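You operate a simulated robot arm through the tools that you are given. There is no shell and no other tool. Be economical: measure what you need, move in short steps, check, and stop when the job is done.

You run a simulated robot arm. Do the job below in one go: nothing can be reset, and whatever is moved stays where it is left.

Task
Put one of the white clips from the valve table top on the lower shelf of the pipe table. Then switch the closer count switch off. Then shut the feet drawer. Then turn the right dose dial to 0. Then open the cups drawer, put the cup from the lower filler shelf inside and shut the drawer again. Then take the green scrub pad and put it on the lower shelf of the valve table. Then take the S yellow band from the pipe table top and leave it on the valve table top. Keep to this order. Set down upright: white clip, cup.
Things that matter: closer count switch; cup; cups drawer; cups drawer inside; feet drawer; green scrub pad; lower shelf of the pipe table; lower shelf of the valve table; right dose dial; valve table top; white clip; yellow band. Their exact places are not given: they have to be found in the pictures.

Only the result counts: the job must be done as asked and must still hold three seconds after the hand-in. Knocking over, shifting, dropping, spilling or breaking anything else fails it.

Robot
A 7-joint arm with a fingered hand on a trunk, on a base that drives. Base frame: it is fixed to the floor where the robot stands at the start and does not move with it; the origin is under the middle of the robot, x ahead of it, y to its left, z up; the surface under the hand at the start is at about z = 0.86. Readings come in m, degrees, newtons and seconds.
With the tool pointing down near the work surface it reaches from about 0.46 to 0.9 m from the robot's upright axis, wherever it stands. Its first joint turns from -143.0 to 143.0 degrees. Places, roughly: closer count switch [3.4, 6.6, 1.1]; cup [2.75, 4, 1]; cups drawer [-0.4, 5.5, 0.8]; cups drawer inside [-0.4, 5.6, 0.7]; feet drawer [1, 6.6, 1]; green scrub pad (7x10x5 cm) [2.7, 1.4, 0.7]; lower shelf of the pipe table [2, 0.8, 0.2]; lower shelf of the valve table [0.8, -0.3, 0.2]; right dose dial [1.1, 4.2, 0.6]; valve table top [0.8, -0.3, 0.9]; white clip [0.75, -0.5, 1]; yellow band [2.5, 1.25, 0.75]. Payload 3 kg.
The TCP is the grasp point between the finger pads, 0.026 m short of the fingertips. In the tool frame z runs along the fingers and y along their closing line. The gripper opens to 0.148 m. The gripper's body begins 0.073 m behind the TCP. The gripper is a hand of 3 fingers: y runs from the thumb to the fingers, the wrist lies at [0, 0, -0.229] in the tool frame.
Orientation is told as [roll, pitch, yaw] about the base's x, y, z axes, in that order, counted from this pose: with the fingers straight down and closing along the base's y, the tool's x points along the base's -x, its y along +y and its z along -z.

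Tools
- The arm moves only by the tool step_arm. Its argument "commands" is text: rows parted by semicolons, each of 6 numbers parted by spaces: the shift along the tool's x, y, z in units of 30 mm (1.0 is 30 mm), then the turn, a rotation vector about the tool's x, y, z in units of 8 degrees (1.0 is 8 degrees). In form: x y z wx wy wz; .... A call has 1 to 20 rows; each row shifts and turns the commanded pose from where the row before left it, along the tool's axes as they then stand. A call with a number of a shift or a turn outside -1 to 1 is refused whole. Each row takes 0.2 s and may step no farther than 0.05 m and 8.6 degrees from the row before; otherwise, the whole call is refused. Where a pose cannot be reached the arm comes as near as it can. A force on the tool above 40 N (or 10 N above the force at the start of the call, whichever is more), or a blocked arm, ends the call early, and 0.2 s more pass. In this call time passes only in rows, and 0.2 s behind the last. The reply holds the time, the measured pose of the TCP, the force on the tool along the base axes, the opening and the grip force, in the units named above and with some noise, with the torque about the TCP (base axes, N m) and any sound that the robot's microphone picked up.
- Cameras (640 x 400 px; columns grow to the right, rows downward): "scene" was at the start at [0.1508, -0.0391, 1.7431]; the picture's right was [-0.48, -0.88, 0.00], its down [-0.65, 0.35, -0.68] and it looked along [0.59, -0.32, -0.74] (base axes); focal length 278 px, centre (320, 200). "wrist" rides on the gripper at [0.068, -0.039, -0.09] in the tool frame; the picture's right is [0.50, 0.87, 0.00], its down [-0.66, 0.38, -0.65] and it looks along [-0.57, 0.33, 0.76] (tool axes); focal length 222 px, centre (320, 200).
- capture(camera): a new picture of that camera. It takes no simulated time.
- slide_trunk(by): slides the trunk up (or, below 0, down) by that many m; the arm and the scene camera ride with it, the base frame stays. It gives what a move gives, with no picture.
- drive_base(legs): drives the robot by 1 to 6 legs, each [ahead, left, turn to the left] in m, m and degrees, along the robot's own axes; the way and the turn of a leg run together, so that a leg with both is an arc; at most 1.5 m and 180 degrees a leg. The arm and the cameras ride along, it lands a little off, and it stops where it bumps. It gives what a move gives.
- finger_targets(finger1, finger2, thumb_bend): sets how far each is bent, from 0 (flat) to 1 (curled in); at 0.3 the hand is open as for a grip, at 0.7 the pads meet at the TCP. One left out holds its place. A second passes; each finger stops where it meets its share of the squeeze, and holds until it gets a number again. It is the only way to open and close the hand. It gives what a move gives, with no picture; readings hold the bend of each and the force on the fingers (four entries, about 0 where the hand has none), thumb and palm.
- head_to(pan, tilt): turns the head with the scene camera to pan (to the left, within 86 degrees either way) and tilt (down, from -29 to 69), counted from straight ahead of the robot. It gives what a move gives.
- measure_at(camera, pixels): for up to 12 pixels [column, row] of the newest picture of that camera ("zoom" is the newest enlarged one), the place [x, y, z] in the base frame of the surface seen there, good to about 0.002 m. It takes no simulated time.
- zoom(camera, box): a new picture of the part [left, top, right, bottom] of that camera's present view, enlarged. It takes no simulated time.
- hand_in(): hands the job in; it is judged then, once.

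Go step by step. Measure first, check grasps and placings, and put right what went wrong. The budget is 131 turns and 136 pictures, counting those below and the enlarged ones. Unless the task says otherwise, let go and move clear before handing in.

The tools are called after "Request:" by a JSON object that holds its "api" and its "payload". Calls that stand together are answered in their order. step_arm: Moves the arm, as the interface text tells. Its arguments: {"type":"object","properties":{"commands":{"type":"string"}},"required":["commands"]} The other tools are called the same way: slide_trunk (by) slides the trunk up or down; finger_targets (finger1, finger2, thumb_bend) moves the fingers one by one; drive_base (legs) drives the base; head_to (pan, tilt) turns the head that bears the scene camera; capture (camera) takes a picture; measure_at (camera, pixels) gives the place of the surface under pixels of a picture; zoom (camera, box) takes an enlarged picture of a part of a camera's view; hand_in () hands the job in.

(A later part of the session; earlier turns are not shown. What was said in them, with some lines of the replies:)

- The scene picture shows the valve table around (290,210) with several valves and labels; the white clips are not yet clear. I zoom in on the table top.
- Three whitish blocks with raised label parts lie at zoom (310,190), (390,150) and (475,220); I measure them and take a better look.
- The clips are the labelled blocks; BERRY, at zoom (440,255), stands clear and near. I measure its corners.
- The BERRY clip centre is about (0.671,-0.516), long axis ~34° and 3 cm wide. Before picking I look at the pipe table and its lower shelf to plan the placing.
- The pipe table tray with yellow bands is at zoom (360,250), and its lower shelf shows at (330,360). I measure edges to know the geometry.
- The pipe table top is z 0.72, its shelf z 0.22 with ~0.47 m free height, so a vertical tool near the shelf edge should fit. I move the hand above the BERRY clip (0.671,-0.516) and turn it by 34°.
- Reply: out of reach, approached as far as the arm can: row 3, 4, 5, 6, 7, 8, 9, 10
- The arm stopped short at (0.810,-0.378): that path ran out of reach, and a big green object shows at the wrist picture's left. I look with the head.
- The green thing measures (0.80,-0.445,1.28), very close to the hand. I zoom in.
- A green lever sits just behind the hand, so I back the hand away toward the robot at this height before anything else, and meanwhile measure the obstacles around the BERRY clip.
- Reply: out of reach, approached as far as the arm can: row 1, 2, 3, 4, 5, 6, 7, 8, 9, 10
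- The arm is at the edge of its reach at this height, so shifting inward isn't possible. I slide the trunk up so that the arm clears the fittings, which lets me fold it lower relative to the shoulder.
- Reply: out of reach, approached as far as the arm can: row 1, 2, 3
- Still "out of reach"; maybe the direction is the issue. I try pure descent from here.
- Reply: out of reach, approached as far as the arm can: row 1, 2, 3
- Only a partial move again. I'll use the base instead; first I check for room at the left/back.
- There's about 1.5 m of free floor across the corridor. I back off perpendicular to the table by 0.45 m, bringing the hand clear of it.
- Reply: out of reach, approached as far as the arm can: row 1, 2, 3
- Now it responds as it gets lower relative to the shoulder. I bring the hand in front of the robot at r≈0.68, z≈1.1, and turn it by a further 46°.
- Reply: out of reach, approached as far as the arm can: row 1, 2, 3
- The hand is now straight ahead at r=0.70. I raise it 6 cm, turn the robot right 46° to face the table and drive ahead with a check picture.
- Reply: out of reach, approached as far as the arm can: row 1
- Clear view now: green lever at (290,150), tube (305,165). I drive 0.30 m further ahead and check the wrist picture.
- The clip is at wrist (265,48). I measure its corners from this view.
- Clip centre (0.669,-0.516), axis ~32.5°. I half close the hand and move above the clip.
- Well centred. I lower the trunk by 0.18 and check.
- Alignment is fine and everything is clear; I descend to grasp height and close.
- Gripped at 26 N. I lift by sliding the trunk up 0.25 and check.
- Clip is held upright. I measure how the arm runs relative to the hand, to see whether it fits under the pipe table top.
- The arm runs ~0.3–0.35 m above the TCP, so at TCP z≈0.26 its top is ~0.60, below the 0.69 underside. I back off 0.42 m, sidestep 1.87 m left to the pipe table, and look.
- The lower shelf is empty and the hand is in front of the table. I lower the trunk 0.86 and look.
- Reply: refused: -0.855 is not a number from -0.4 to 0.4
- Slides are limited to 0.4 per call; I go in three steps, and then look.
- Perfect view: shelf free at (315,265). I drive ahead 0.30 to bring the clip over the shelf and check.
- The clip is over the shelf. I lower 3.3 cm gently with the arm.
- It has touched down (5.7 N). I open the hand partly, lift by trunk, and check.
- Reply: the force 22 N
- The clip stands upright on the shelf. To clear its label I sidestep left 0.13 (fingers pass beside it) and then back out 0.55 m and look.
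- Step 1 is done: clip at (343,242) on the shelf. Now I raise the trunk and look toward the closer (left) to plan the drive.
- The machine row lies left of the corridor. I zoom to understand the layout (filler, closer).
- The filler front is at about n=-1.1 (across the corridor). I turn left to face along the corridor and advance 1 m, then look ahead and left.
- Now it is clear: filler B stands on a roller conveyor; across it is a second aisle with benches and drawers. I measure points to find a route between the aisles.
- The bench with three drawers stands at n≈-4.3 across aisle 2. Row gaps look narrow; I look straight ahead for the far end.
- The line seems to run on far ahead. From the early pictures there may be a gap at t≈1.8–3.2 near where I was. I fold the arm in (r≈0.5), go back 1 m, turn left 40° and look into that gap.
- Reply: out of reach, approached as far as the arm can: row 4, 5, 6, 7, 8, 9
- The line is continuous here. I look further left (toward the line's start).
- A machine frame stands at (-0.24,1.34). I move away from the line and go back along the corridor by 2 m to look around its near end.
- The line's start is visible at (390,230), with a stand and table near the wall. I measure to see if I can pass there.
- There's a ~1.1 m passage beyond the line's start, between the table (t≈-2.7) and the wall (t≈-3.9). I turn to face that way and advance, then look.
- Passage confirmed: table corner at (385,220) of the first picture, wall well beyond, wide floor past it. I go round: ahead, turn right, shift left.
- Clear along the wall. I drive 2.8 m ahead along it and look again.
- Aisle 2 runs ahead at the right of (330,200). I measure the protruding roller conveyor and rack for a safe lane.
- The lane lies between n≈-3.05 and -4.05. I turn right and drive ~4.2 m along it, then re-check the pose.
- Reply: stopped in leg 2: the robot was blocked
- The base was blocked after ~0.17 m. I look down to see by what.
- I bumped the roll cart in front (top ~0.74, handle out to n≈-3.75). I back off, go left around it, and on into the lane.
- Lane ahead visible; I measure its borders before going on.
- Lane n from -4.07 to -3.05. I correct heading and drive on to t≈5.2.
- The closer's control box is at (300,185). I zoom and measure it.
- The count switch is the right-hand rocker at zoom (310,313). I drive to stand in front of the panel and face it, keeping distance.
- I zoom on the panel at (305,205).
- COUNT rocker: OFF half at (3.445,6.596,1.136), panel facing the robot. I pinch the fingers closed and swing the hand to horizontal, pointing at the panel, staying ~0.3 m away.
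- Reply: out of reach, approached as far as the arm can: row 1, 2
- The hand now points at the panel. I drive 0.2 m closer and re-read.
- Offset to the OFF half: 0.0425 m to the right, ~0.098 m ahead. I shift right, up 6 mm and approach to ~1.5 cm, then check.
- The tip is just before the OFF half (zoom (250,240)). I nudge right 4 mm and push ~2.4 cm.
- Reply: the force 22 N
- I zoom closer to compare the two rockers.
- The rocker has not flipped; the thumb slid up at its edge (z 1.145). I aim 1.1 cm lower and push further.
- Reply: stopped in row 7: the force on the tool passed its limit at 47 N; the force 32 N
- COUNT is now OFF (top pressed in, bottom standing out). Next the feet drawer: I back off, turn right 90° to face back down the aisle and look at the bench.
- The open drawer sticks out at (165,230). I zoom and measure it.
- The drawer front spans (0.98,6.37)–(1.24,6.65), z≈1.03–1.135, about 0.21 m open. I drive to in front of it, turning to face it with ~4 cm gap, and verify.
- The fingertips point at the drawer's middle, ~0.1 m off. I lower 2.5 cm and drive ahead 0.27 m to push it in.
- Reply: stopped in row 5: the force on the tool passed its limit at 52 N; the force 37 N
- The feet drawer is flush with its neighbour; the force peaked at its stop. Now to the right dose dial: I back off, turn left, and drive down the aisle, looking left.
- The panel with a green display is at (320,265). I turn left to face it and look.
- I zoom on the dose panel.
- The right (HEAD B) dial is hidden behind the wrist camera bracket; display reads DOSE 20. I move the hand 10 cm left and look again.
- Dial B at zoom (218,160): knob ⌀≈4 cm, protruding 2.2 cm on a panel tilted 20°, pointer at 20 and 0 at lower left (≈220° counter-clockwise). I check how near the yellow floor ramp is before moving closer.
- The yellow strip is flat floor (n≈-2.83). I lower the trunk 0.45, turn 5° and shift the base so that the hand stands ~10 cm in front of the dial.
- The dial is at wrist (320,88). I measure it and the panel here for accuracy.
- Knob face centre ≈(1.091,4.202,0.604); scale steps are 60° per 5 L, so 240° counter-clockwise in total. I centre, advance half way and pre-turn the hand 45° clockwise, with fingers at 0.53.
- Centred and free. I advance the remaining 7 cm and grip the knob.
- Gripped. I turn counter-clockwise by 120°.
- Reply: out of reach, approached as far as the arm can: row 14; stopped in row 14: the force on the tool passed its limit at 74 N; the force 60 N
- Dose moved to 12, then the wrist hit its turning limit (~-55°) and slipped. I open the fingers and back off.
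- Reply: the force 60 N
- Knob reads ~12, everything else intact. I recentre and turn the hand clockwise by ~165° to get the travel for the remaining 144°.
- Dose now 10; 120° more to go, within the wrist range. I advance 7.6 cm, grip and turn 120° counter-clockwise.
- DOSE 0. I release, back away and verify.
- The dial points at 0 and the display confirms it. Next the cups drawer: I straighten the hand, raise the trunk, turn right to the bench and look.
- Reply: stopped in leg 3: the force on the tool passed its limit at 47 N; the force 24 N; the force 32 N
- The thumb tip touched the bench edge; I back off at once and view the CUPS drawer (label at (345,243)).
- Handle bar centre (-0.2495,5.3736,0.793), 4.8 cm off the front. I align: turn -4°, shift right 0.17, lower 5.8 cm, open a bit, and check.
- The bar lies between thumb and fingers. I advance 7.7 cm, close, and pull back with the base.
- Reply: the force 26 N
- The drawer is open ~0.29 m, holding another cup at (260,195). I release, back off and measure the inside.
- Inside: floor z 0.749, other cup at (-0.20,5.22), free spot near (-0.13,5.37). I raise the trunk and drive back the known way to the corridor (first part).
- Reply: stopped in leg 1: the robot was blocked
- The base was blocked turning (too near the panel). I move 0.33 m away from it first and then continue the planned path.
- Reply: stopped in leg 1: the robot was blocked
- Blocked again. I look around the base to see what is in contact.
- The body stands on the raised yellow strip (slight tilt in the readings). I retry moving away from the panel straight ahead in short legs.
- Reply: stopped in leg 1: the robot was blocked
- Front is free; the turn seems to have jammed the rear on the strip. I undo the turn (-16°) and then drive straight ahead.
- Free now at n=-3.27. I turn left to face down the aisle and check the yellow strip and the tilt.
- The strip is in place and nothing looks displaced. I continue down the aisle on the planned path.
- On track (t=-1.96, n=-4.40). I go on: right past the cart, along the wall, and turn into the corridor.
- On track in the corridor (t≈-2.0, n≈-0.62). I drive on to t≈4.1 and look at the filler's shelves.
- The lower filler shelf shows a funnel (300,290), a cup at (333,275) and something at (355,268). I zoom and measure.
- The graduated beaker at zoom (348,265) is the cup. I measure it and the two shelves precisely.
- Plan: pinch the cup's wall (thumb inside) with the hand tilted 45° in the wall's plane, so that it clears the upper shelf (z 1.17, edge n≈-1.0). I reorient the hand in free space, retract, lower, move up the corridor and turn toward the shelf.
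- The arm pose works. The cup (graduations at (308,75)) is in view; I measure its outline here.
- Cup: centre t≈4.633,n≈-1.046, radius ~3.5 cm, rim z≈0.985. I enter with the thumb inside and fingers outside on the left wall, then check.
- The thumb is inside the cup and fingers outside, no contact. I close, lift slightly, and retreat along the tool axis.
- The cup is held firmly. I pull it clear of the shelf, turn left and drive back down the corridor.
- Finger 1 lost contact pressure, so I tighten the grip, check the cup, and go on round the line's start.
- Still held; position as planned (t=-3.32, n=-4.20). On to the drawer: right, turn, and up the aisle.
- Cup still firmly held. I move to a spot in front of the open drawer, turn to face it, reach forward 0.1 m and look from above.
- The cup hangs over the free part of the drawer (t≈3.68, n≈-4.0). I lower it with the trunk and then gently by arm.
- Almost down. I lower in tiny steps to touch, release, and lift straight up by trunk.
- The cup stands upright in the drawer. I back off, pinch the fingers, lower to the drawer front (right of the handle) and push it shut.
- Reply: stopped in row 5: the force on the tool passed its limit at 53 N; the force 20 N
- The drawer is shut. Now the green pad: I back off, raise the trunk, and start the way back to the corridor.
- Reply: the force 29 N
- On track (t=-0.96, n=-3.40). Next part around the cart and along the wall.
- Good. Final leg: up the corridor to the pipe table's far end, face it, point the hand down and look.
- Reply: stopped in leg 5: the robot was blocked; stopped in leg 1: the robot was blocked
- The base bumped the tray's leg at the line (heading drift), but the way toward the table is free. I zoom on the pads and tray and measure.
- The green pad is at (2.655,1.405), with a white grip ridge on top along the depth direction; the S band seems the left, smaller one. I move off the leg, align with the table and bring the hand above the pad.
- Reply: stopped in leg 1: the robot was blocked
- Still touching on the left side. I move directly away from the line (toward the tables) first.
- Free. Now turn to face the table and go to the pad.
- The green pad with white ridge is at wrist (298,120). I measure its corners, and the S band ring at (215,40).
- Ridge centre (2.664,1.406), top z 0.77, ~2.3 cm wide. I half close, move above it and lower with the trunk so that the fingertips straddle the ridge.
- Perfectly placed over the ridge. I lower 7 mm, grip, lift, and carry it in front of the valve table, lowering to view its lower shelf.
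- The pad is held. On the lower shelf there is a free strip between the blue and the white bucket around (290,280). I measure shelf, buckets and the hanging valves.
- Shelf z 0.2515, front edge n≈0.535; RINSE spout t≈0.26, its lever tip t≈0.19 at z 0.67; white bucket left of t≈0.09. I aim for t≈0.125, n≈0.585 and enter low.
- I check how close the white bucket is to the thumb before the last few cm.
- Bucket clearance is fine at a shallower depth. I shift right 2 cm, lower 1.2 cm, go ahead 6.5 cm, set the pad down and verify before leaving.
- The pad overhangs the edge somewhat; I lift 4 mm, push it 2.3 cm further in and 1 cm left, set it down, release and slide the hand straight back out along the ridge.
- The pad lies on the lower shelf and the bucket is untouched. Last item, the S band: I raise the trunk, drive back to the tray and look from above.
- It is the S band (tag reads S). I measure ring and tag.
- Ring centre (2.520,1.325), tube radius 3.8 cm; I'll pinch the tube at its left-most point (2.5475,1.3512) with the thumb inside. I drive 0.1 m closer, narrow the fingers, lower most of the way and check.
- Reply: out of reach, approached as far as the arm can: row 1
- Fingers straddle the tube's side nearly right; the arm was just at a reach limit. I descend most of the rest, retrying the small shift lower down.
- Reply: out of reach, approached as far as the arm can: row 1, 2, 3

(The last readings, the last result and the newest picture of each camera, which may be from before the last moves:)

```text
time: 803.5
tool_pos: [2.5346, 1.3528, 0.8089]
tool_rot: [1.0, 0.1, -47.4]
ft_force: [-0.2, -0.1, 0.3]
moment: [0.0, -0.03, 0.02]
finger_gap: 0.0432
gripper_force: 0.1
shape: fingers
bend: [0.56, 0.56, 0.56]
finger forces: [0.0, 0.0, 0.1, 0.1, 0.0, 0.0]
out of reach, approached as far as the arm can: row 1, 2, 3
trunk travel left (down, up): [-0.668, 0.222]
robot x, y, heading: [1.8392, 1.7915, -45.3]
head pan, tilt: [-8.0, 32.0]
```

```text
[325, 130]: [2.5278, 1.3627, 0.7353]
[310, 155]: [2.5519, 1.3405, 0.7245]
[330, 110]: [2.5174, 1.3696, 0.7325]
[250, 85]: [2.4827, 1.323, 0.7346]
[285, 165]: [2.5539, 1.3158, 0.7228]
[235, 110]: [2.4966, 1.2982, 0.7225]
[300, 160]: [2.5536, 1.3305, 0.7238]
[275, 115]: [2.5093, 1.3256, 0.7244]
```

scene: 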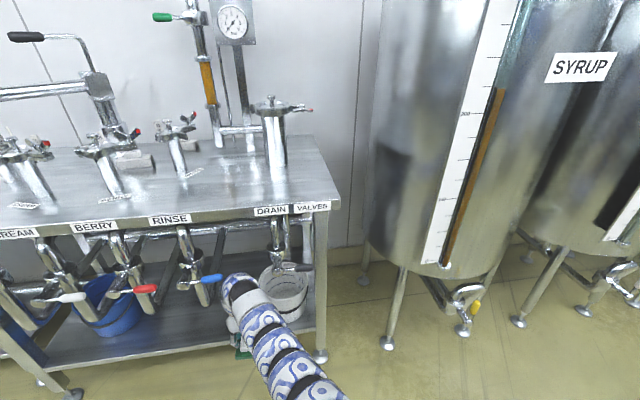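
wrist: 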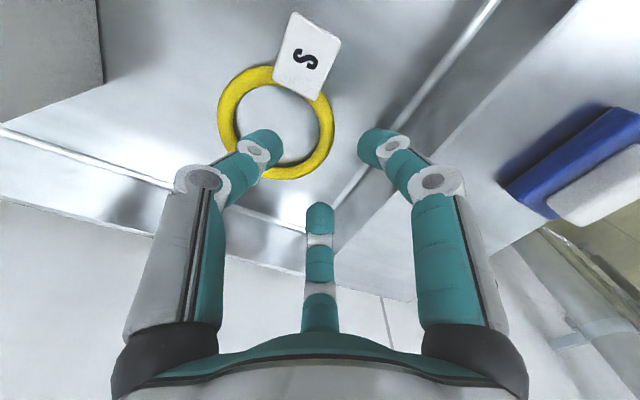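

The arm is at its outer reach, so I use base and trunk: nudge 8 mm ahead and 12 mm left, lower 5.5 cm, pinch the tube, and lift.

Request:
{"api": "drive_base", "payload": {"legs": [[0.008, 0.012, 0]]}}

Request:
{"api": "slide_trunk", "payload": {"by": -0.055}}

Request:
{"api": "finger_targets", "payload": {"finger1": 0.78, "finger2": 0.78, "thumb_bend": 0.78}}

Request:
{"api": "slide_trunk", "payload": {"by": 0.25}}

Request:
{"api": "capture", "payload": {"camera": "wrist"}}

```text
time: 804.3
tool_pos: [2.5488, 1.3562, 0.8079]
tool_rot: [1.0, 0.2, -47.5]
ft_force: [-0.1, -0.3, 1.0]
moment: [-0.03, 0.02, 0.02]
finger_gap: 0.0432
gripper_force: 0.0
shape: fingers
bend: [0.56, 0.56, 0.56]
finger forces: [0.0, 0.0, 0.1, 0.1, 0.0, 0.0]
trunk travel left (down, up): [-0.668, 0.222]
robot x, y, heading: [1.8548, 1.7988, -45.0]
head pan, tilt: [-8.0, 32.0]
```

```text
time: 805.2
tool_pos: [2.5475, 1.3564, 0.758]
tool_rot: [1.2, -0.2, -47.4]
ft_force: [-0.4, -3.7, 32.5]
moment: [-0.64, 0.82, 0.12]
finger_gap: 0.0431
gripper_force: 16.5
shape: fingers
bend: [0.56, 0.56, 0.55]
finger forces: [4.0, 0.3, 0.1, 0.0, 28.6, 0.1]
trunk travel left (down, up): [-0.613, 0.277]
robot x, y, heading: [1.8542, 1.7966, -45.4]
head pan, tilt: [-8.0, 32.0]
```

```text
time: 806.2
tool_pos: [2.5476, 1.3563, 0.7532]
tool_rot: [0.9, 0.2, -47.4]
ft_force: [0.2, -0.2, -0.3]
moment: [0.01, -0.04, 0.02]
finger_gap: 0.0066
gripper_force: 16.5
shape: fingers
bend: [0.73, 0.73, 0.66]
finger forces: [9.8, 9.2, 0.0, 0.0, 14.4, 0.0]
trunk travel left (down, up): [-0.613, 0.277]
robot x, y, heading: [1.8538, 1.798, -45.1]
head pan, tilt: [-8.0, 32.0]
```

```text
time: 808.8
tool_pos: [2.5477, 1.3576, 1.0033]
tool_rot: [1.1, 0.2, -47.3]
ft_force: [-0.2, 0.2, -0.3]
moment: [0.01, -0.04, 0.0]
finger_gap: 0.0066
gripper_force: 16.3
shape: fingers
bend: [0.73, 0.73, 0.66]
finger forces: [9.7, 9.0, 0.0, 0.0, 13.8, 0.1]
trunk travel left (down, up): [-0.863, 0.027]
robot x, y, heading: [1.8519, 1.797, -45.0]
head pan, tilt: [-8.0, 32.0]
```

```text
8 pictures are left
```

wrist: 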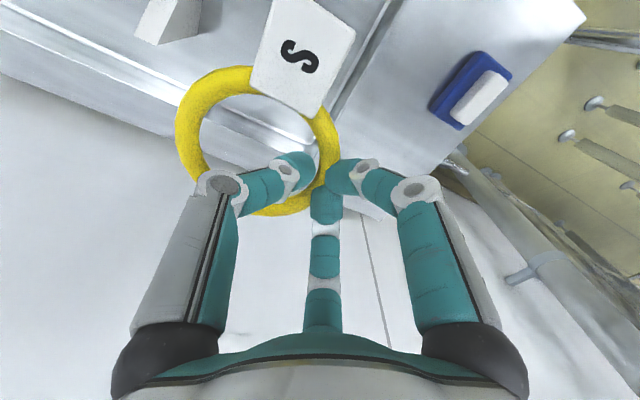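

The S band is lifted, held flat. I back off and sidestep to the valve table, aiming for the free area in front of the RINSE label's right side.

Request:
{"api": "drive_base", "payload": {"legs": [[-0.5, 0, -1.4], [0, -1.3, 0], [0, -1.3, 0]]}}

Request:
{"api": "head_to", "payload": {"pan": 0, "tilt": 48}}

Request:
{"api": "capture", "payload": {"camera": "scene"}}

Request:
{"api": "measure_at", "payload": {"camera": "scene", "pixels": [[260, 190], [280, 200], [300, 210], [320, 210], [340, 210], [300, 225], [330, 225], [280, 225], [310, 195], [340, 195], [300, 240], [360, 220]]}}

```text
time: 824.1
tool_pos: [0.3244, -0.0932, 1.0027]
tool_rot: [1.0, 0.2, -47.2]
ft_force: [-0.1, -0.1, -0.7]
moment: [0.0, -0.01, 0.05]
finger_gap: 0.0068
gripper_force: 16.4
shape: fingers
bend: [0.73, 0.73, 0.66]
finger forces: [10.1, 9.4, 0.1, 0.0, 13.8, 0.0]
trunk travel left (down, up): [-0.863, 0.027]
robot x, y, heading: [-0.3708, 0.3418, -45.0]
head pan, tilt: [-8.0, 32.0]
```

```text
time: 824.9
tool_pos: [0.3231, -0.0942, 1.0032]
tool_rot: [1.0, 0.2, -47.0]
ft_force: [-0.3, 0.0, 0.0]
moment: [-0.01, -0.04, -0.03]
finger_gap: 0.0065
gripper_force: 16.5
shape: fingers
bend: [0.73, 0.73, 0.66]
finger forces: [10.0, 9.4, 0.0, 0.0, 13.8, 0.1]
trunk travel left (down, up): [-0.863, 0.027]
robot x, y, heading: [-0.3664, 0.3469, -45.0]
head pan, tilt: [0.0, 48.0]
```

```text
7 pictures are left
```

scene: 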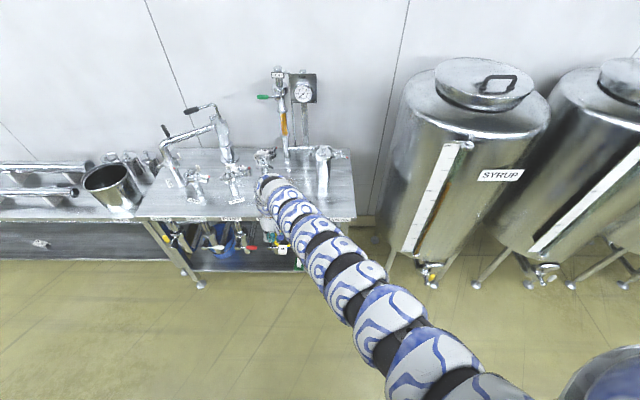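

```text
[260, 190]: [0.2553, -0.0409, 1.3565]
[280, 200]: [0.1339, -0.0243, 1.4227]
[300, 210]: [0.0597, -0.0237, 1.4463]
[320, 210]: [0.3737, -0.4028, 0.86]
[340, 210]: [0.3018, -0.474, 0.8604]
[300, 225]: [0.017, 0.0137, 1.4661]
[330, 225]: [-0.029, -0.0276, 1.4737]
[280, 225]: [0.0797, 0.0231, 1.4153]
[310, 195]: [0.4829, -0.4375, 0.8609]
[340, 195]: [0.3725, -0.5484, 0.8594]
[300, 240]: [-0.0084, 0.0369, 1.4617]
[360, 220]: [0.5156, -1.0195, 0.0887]
```

The band is in front of the free front-right area of the valve table top. I drive ahead 0.33 m, lower to just above the top and check.

Request:
{"api": "drive_base", "payload": {"legs": [[0.33, 0, 0]]}}

Request:
{"api": "slide_trunk", "payload": {"by": -0.11}}

Request:
{"api": "capture", "payload": {"camera": "wrist"}}

Request:
{"api": "capture", "payload": {"camera": "scene"}}

```text
time: 827.1
tool_pos: [0.5552, -0.322, 1.0029]
tool_rot: [1.0, 0.2, -47.1]
ft_force: [-0.1, -0.3, 0.5]
moment: [0.03, -0.01, -0.03]
finger_gap: 0.0064
gripper_force: 16.6
shape: fingers
bend: [0.73, 0.73, 0.66]
finger forces: [10.1, 9.4, 0.0, 0.0, 13.8, 0.0]
trunk travel left (down, up): [-0.863, 0.027]
robot x, y, heading: [-0.1367, 0.1131, -44.7]
head pan, tilt: [0.0, 48.0]
```

```text
time: 828.5
tool_pos: [0.5566, -0.322, 0.8941]
tool_rot: [1.0, 0.2, -47.1]
ft_force: [-1.0, -2.1, -0.9]
moment: [-0.03, -0.02, -0.03]
finger_gap: 0.0064
gripper_force: 16.8
shape: fingers
bend: [0.73, 0.73, 0.66]
finger forces: [10.1, 9.6, 0.1, 0.0, 13.7, 0.0]
trunk travel left (down, up): [-0.753, 0.137]
robot x, y, heading: [-0.1387, 0.1127, -44.9]
head pan, tilt: [0.0, 48.0]
```

```text
6 pictures are left
```

wrist: 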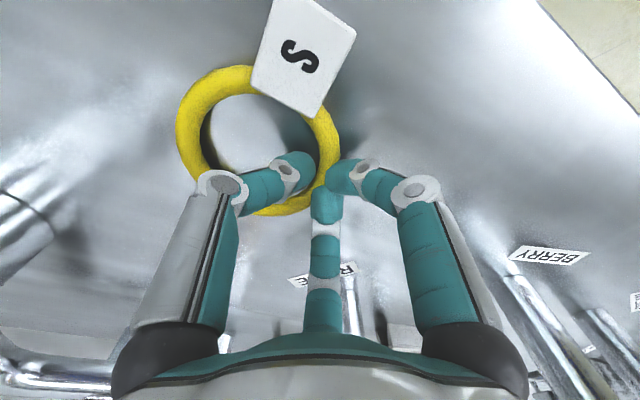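

```text
5 pictures are left
5 turns are left
```

scene: 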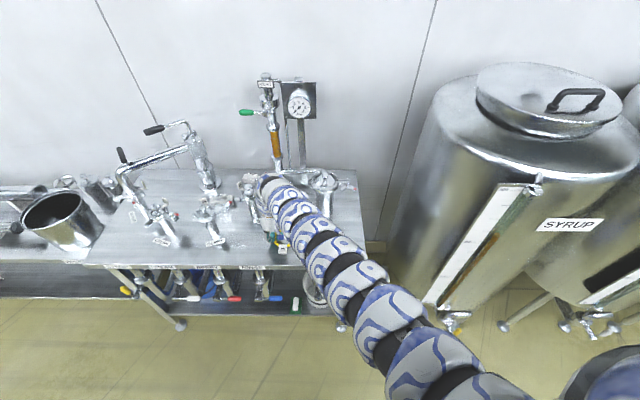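

The band hangs a few mm above a clear spot. I lower 3 mm, release, lift straight up, back away, and check.

Request:
{"api": "slide_trunk", "payload": {"by": -0.003}}

Request:
{"api": "finger_targets", "payload": {"finger1": 0.6, "finger2": 0.6, "thumb_bend": 0.58}}

Request:
{"api": "slide_trunk", "payload": {"by": 0.13}}

Request:
{"api": "drive_base", "payload": {"legs": [[-0.4, 0, 0]]}}

Request:
{"api": "zoom", "payload": {"camera": "scene", "box": [160, 130, 400, 280]}}

Request:
{"api": "capture", "payload": {"camera": "wrist"}}

```text
time: 829.0
tool_pos: [0.5551, -0.321, 0.8904]
tool_rot: [1.0, 0.2, -47.1]
ft_force: [0.1, -0.4, -0.2]
moment: [0.01, -0.02, 0.02]
finger_gap: 0.0066
gripper_force: 16.8
shape: fingers
bend: [0.73, 0.73, 0.66]
finger forces: [10.1, 9.7, 0.0, 0.0, 14.0, 0.1]
trunk travel left (down, up): [-0.75, 0.14]
robot x, y, heading: [-0.1415, 0.1127, -44.9]
head pan, tilt: [0.0, 48.0]
```

```text
time: 830.0
tool_pos: [0.555, -0.3212, 0.8914]
tool_rot: [1.1, 0.0, -47.1]
ft_force: [4.8, 0.5, 17.7]
moment: [-0.16, -0.07, 0.03]
finger_gap: 0.0285
gripper_force: 9.6
shape: fingers
bend: [0.6, 0.6, 0.6]
finger forces: [2.8, 4.8, 0.0, 0.1, 10.9, 0.1]
trunk travel left (down, up): [-0.75, 0.14]
robot x, y, heading: [-0.1424, 0.1146, -44.5]
head pan, tilt: [0.0, 48.0]
```

```text
time: 831.6
tool_pos: [0.5556, -0.3223, 1.02]
tool_rot: [1.0, 0.2, -47.1]
ft_force: [-0.3, -0.2, 0.5]
moment: [-0.03, -0.02, -0.01]
finger_gap: 0.0339
gripper_force: 0.1
shape: fingers
bend: [0.6, 0.6, 0.57]
finger forces: [0.1, 0.0, 0.0, 0.0, 0.0, 0.0]
trunk travel left (down, up): [-0.88, 0.01]
robot x, y, heading: [-0.1412, 0.1114, -44.9]
head pan, tilt: [0.0, 48.0]
```

```text
time: 834.1
tool_pos: [0.2684, -0.0444, 1.021]
tool_rot: [1.0, 0.2, -47.6]
ft_force: [0.2, 0.8, 0.8]
moment: [0.0, 0.0, -0.02]
finger_gap: 0.034
gripper_force: 0.1
shape: fingers
bend: [0.6, 0.6, 0.57]
finger forces: [0.0, 0.0, 0.0, 0.1, 0.1, 0.1]
trunk travel left (down, up): [-0.88, 0.01]
robot x, y, heading: [-0.4256, 0.3966, -45.3]
head pan, tilt: [0.0, 48.0]
```

```text
2.67 times, centred on (280, 205) of scene
```

zoom: 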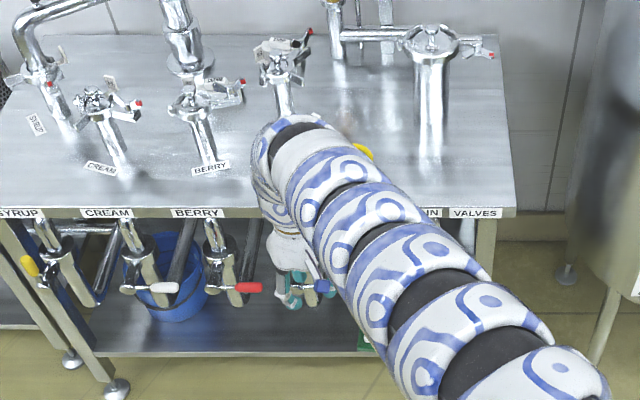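

```text
3 pictures are left
4 turns are left
```

wrist: 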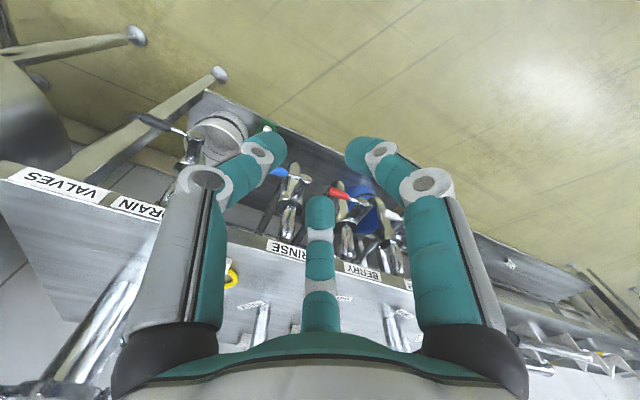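

The yellow band shows on the table top (zoom (362,150)). I sidestep left a little for one clear look at band and pad.

Request:
{"api": "drive_base", "payload": {"legs": [[-0.1, 0.4, 0]]}}

Request:
{"api": "head_to", "payload": {"pan": -22, "tilt": 42}}

Request:
{"api": "capture", "payload": {"camera": "scene"}}

Request:
{"api": "zoom", "payload": {"camera": "scene", "box": [200, 130, 440, 280]}}

```text
time: 836.6
tool_pos: [0.4813, 0.3041, 1.0199]
tool_rot: [0.9, 0.3, -47.9]
ft_force: [-0.5, 0.5, -0.5]
moment: [-0.01, 0.03, 0.0]
finger_gap: 0.034
gripper_force: 0.0
shape: fingers
bend: [0.6, 0.6, 0.57]
finger forces: [0.1, 0.1, 0.1, 0.0, 0.1, 0.0]
trunk travel left (down, up): [-0.88, 0.01]
robot x, y, heading: [-0.2101, 0.7509, -45.7]
head pan, tilt: [0.0, 48.0]
```

```text
time: 837.5
tool_pos: [0.4807, 0.3046, 1.0209]
tool_rot: [1.0, 0.2, -47.8]
ft_force: [0.1, -0.2, 0.2]
moment: [0.0, 0.04, 0.0]
finger_gap: 0.0341
gripper_force: 0.1
shape: fingers
bend: [0.6, 0.6, 0.57]
finger forces: [0.0, 0.0, 0.0, 0.1, 0.0, 0.0]
trunk travel left (down, up): [-0.88, 0.01]
robot x, y, heading: [-0.2089, 0.7478, -45.5]
head pan, tilt: [-22.0, 42.0]
```

```text
2 pictures are left
```

scene: 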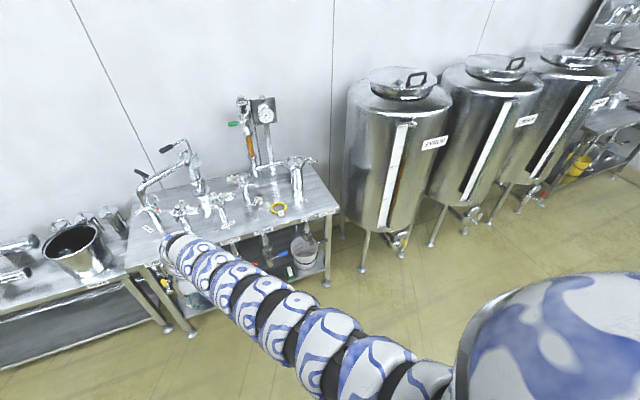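

```text
2.67 times, centred on (320, 205) of scene
3 turns are left
```

zoom: 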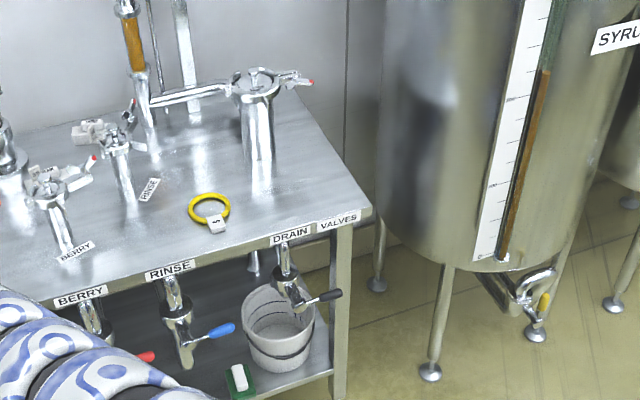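

The band lies flat on the valve table top at (210,210), the green pad is on its lower shelf at (238,380), and the hand is clear. I hand in.

Request:
{"api": "hand_in", "payload": {}}

```text
The job is handed in.
```

I did all seven parts in the order you gave and handed the job in, but I don't have the verdict. I checked each part in the pictures as I did it. A few bumps along the way could still count against it.

- **White clip:** the BERRY clip stands upright on the lower shelf of the pipe table.
- **Closer count switch:** off.
- **Feet drawer:** shut.
- **Right dose dial:** at 0, and the display shows DOSE 0.
- **Cup:** the graduated cup from the lower filler shelf stands upright in the cups drawer, and the drawer is shut. A small dish stood beside it on that shelf; I took the graduated one to be "the cup".
- **Green scrub pad:** on the lower shelf of the valve table.
- **Yellow band:** the band tagged S lies flat on the valve table top.

**Bumps:**
- The base pressed against the roll cart and a conveyor tray leg.
- It was blocked while turning next to the filler panel.
- A finger touched the bench edge.

I saw nothing knocked over or moved in the pictures. I never took pictures of the cart, tray leg or bench edge to confirm they hadn't shifted, though.
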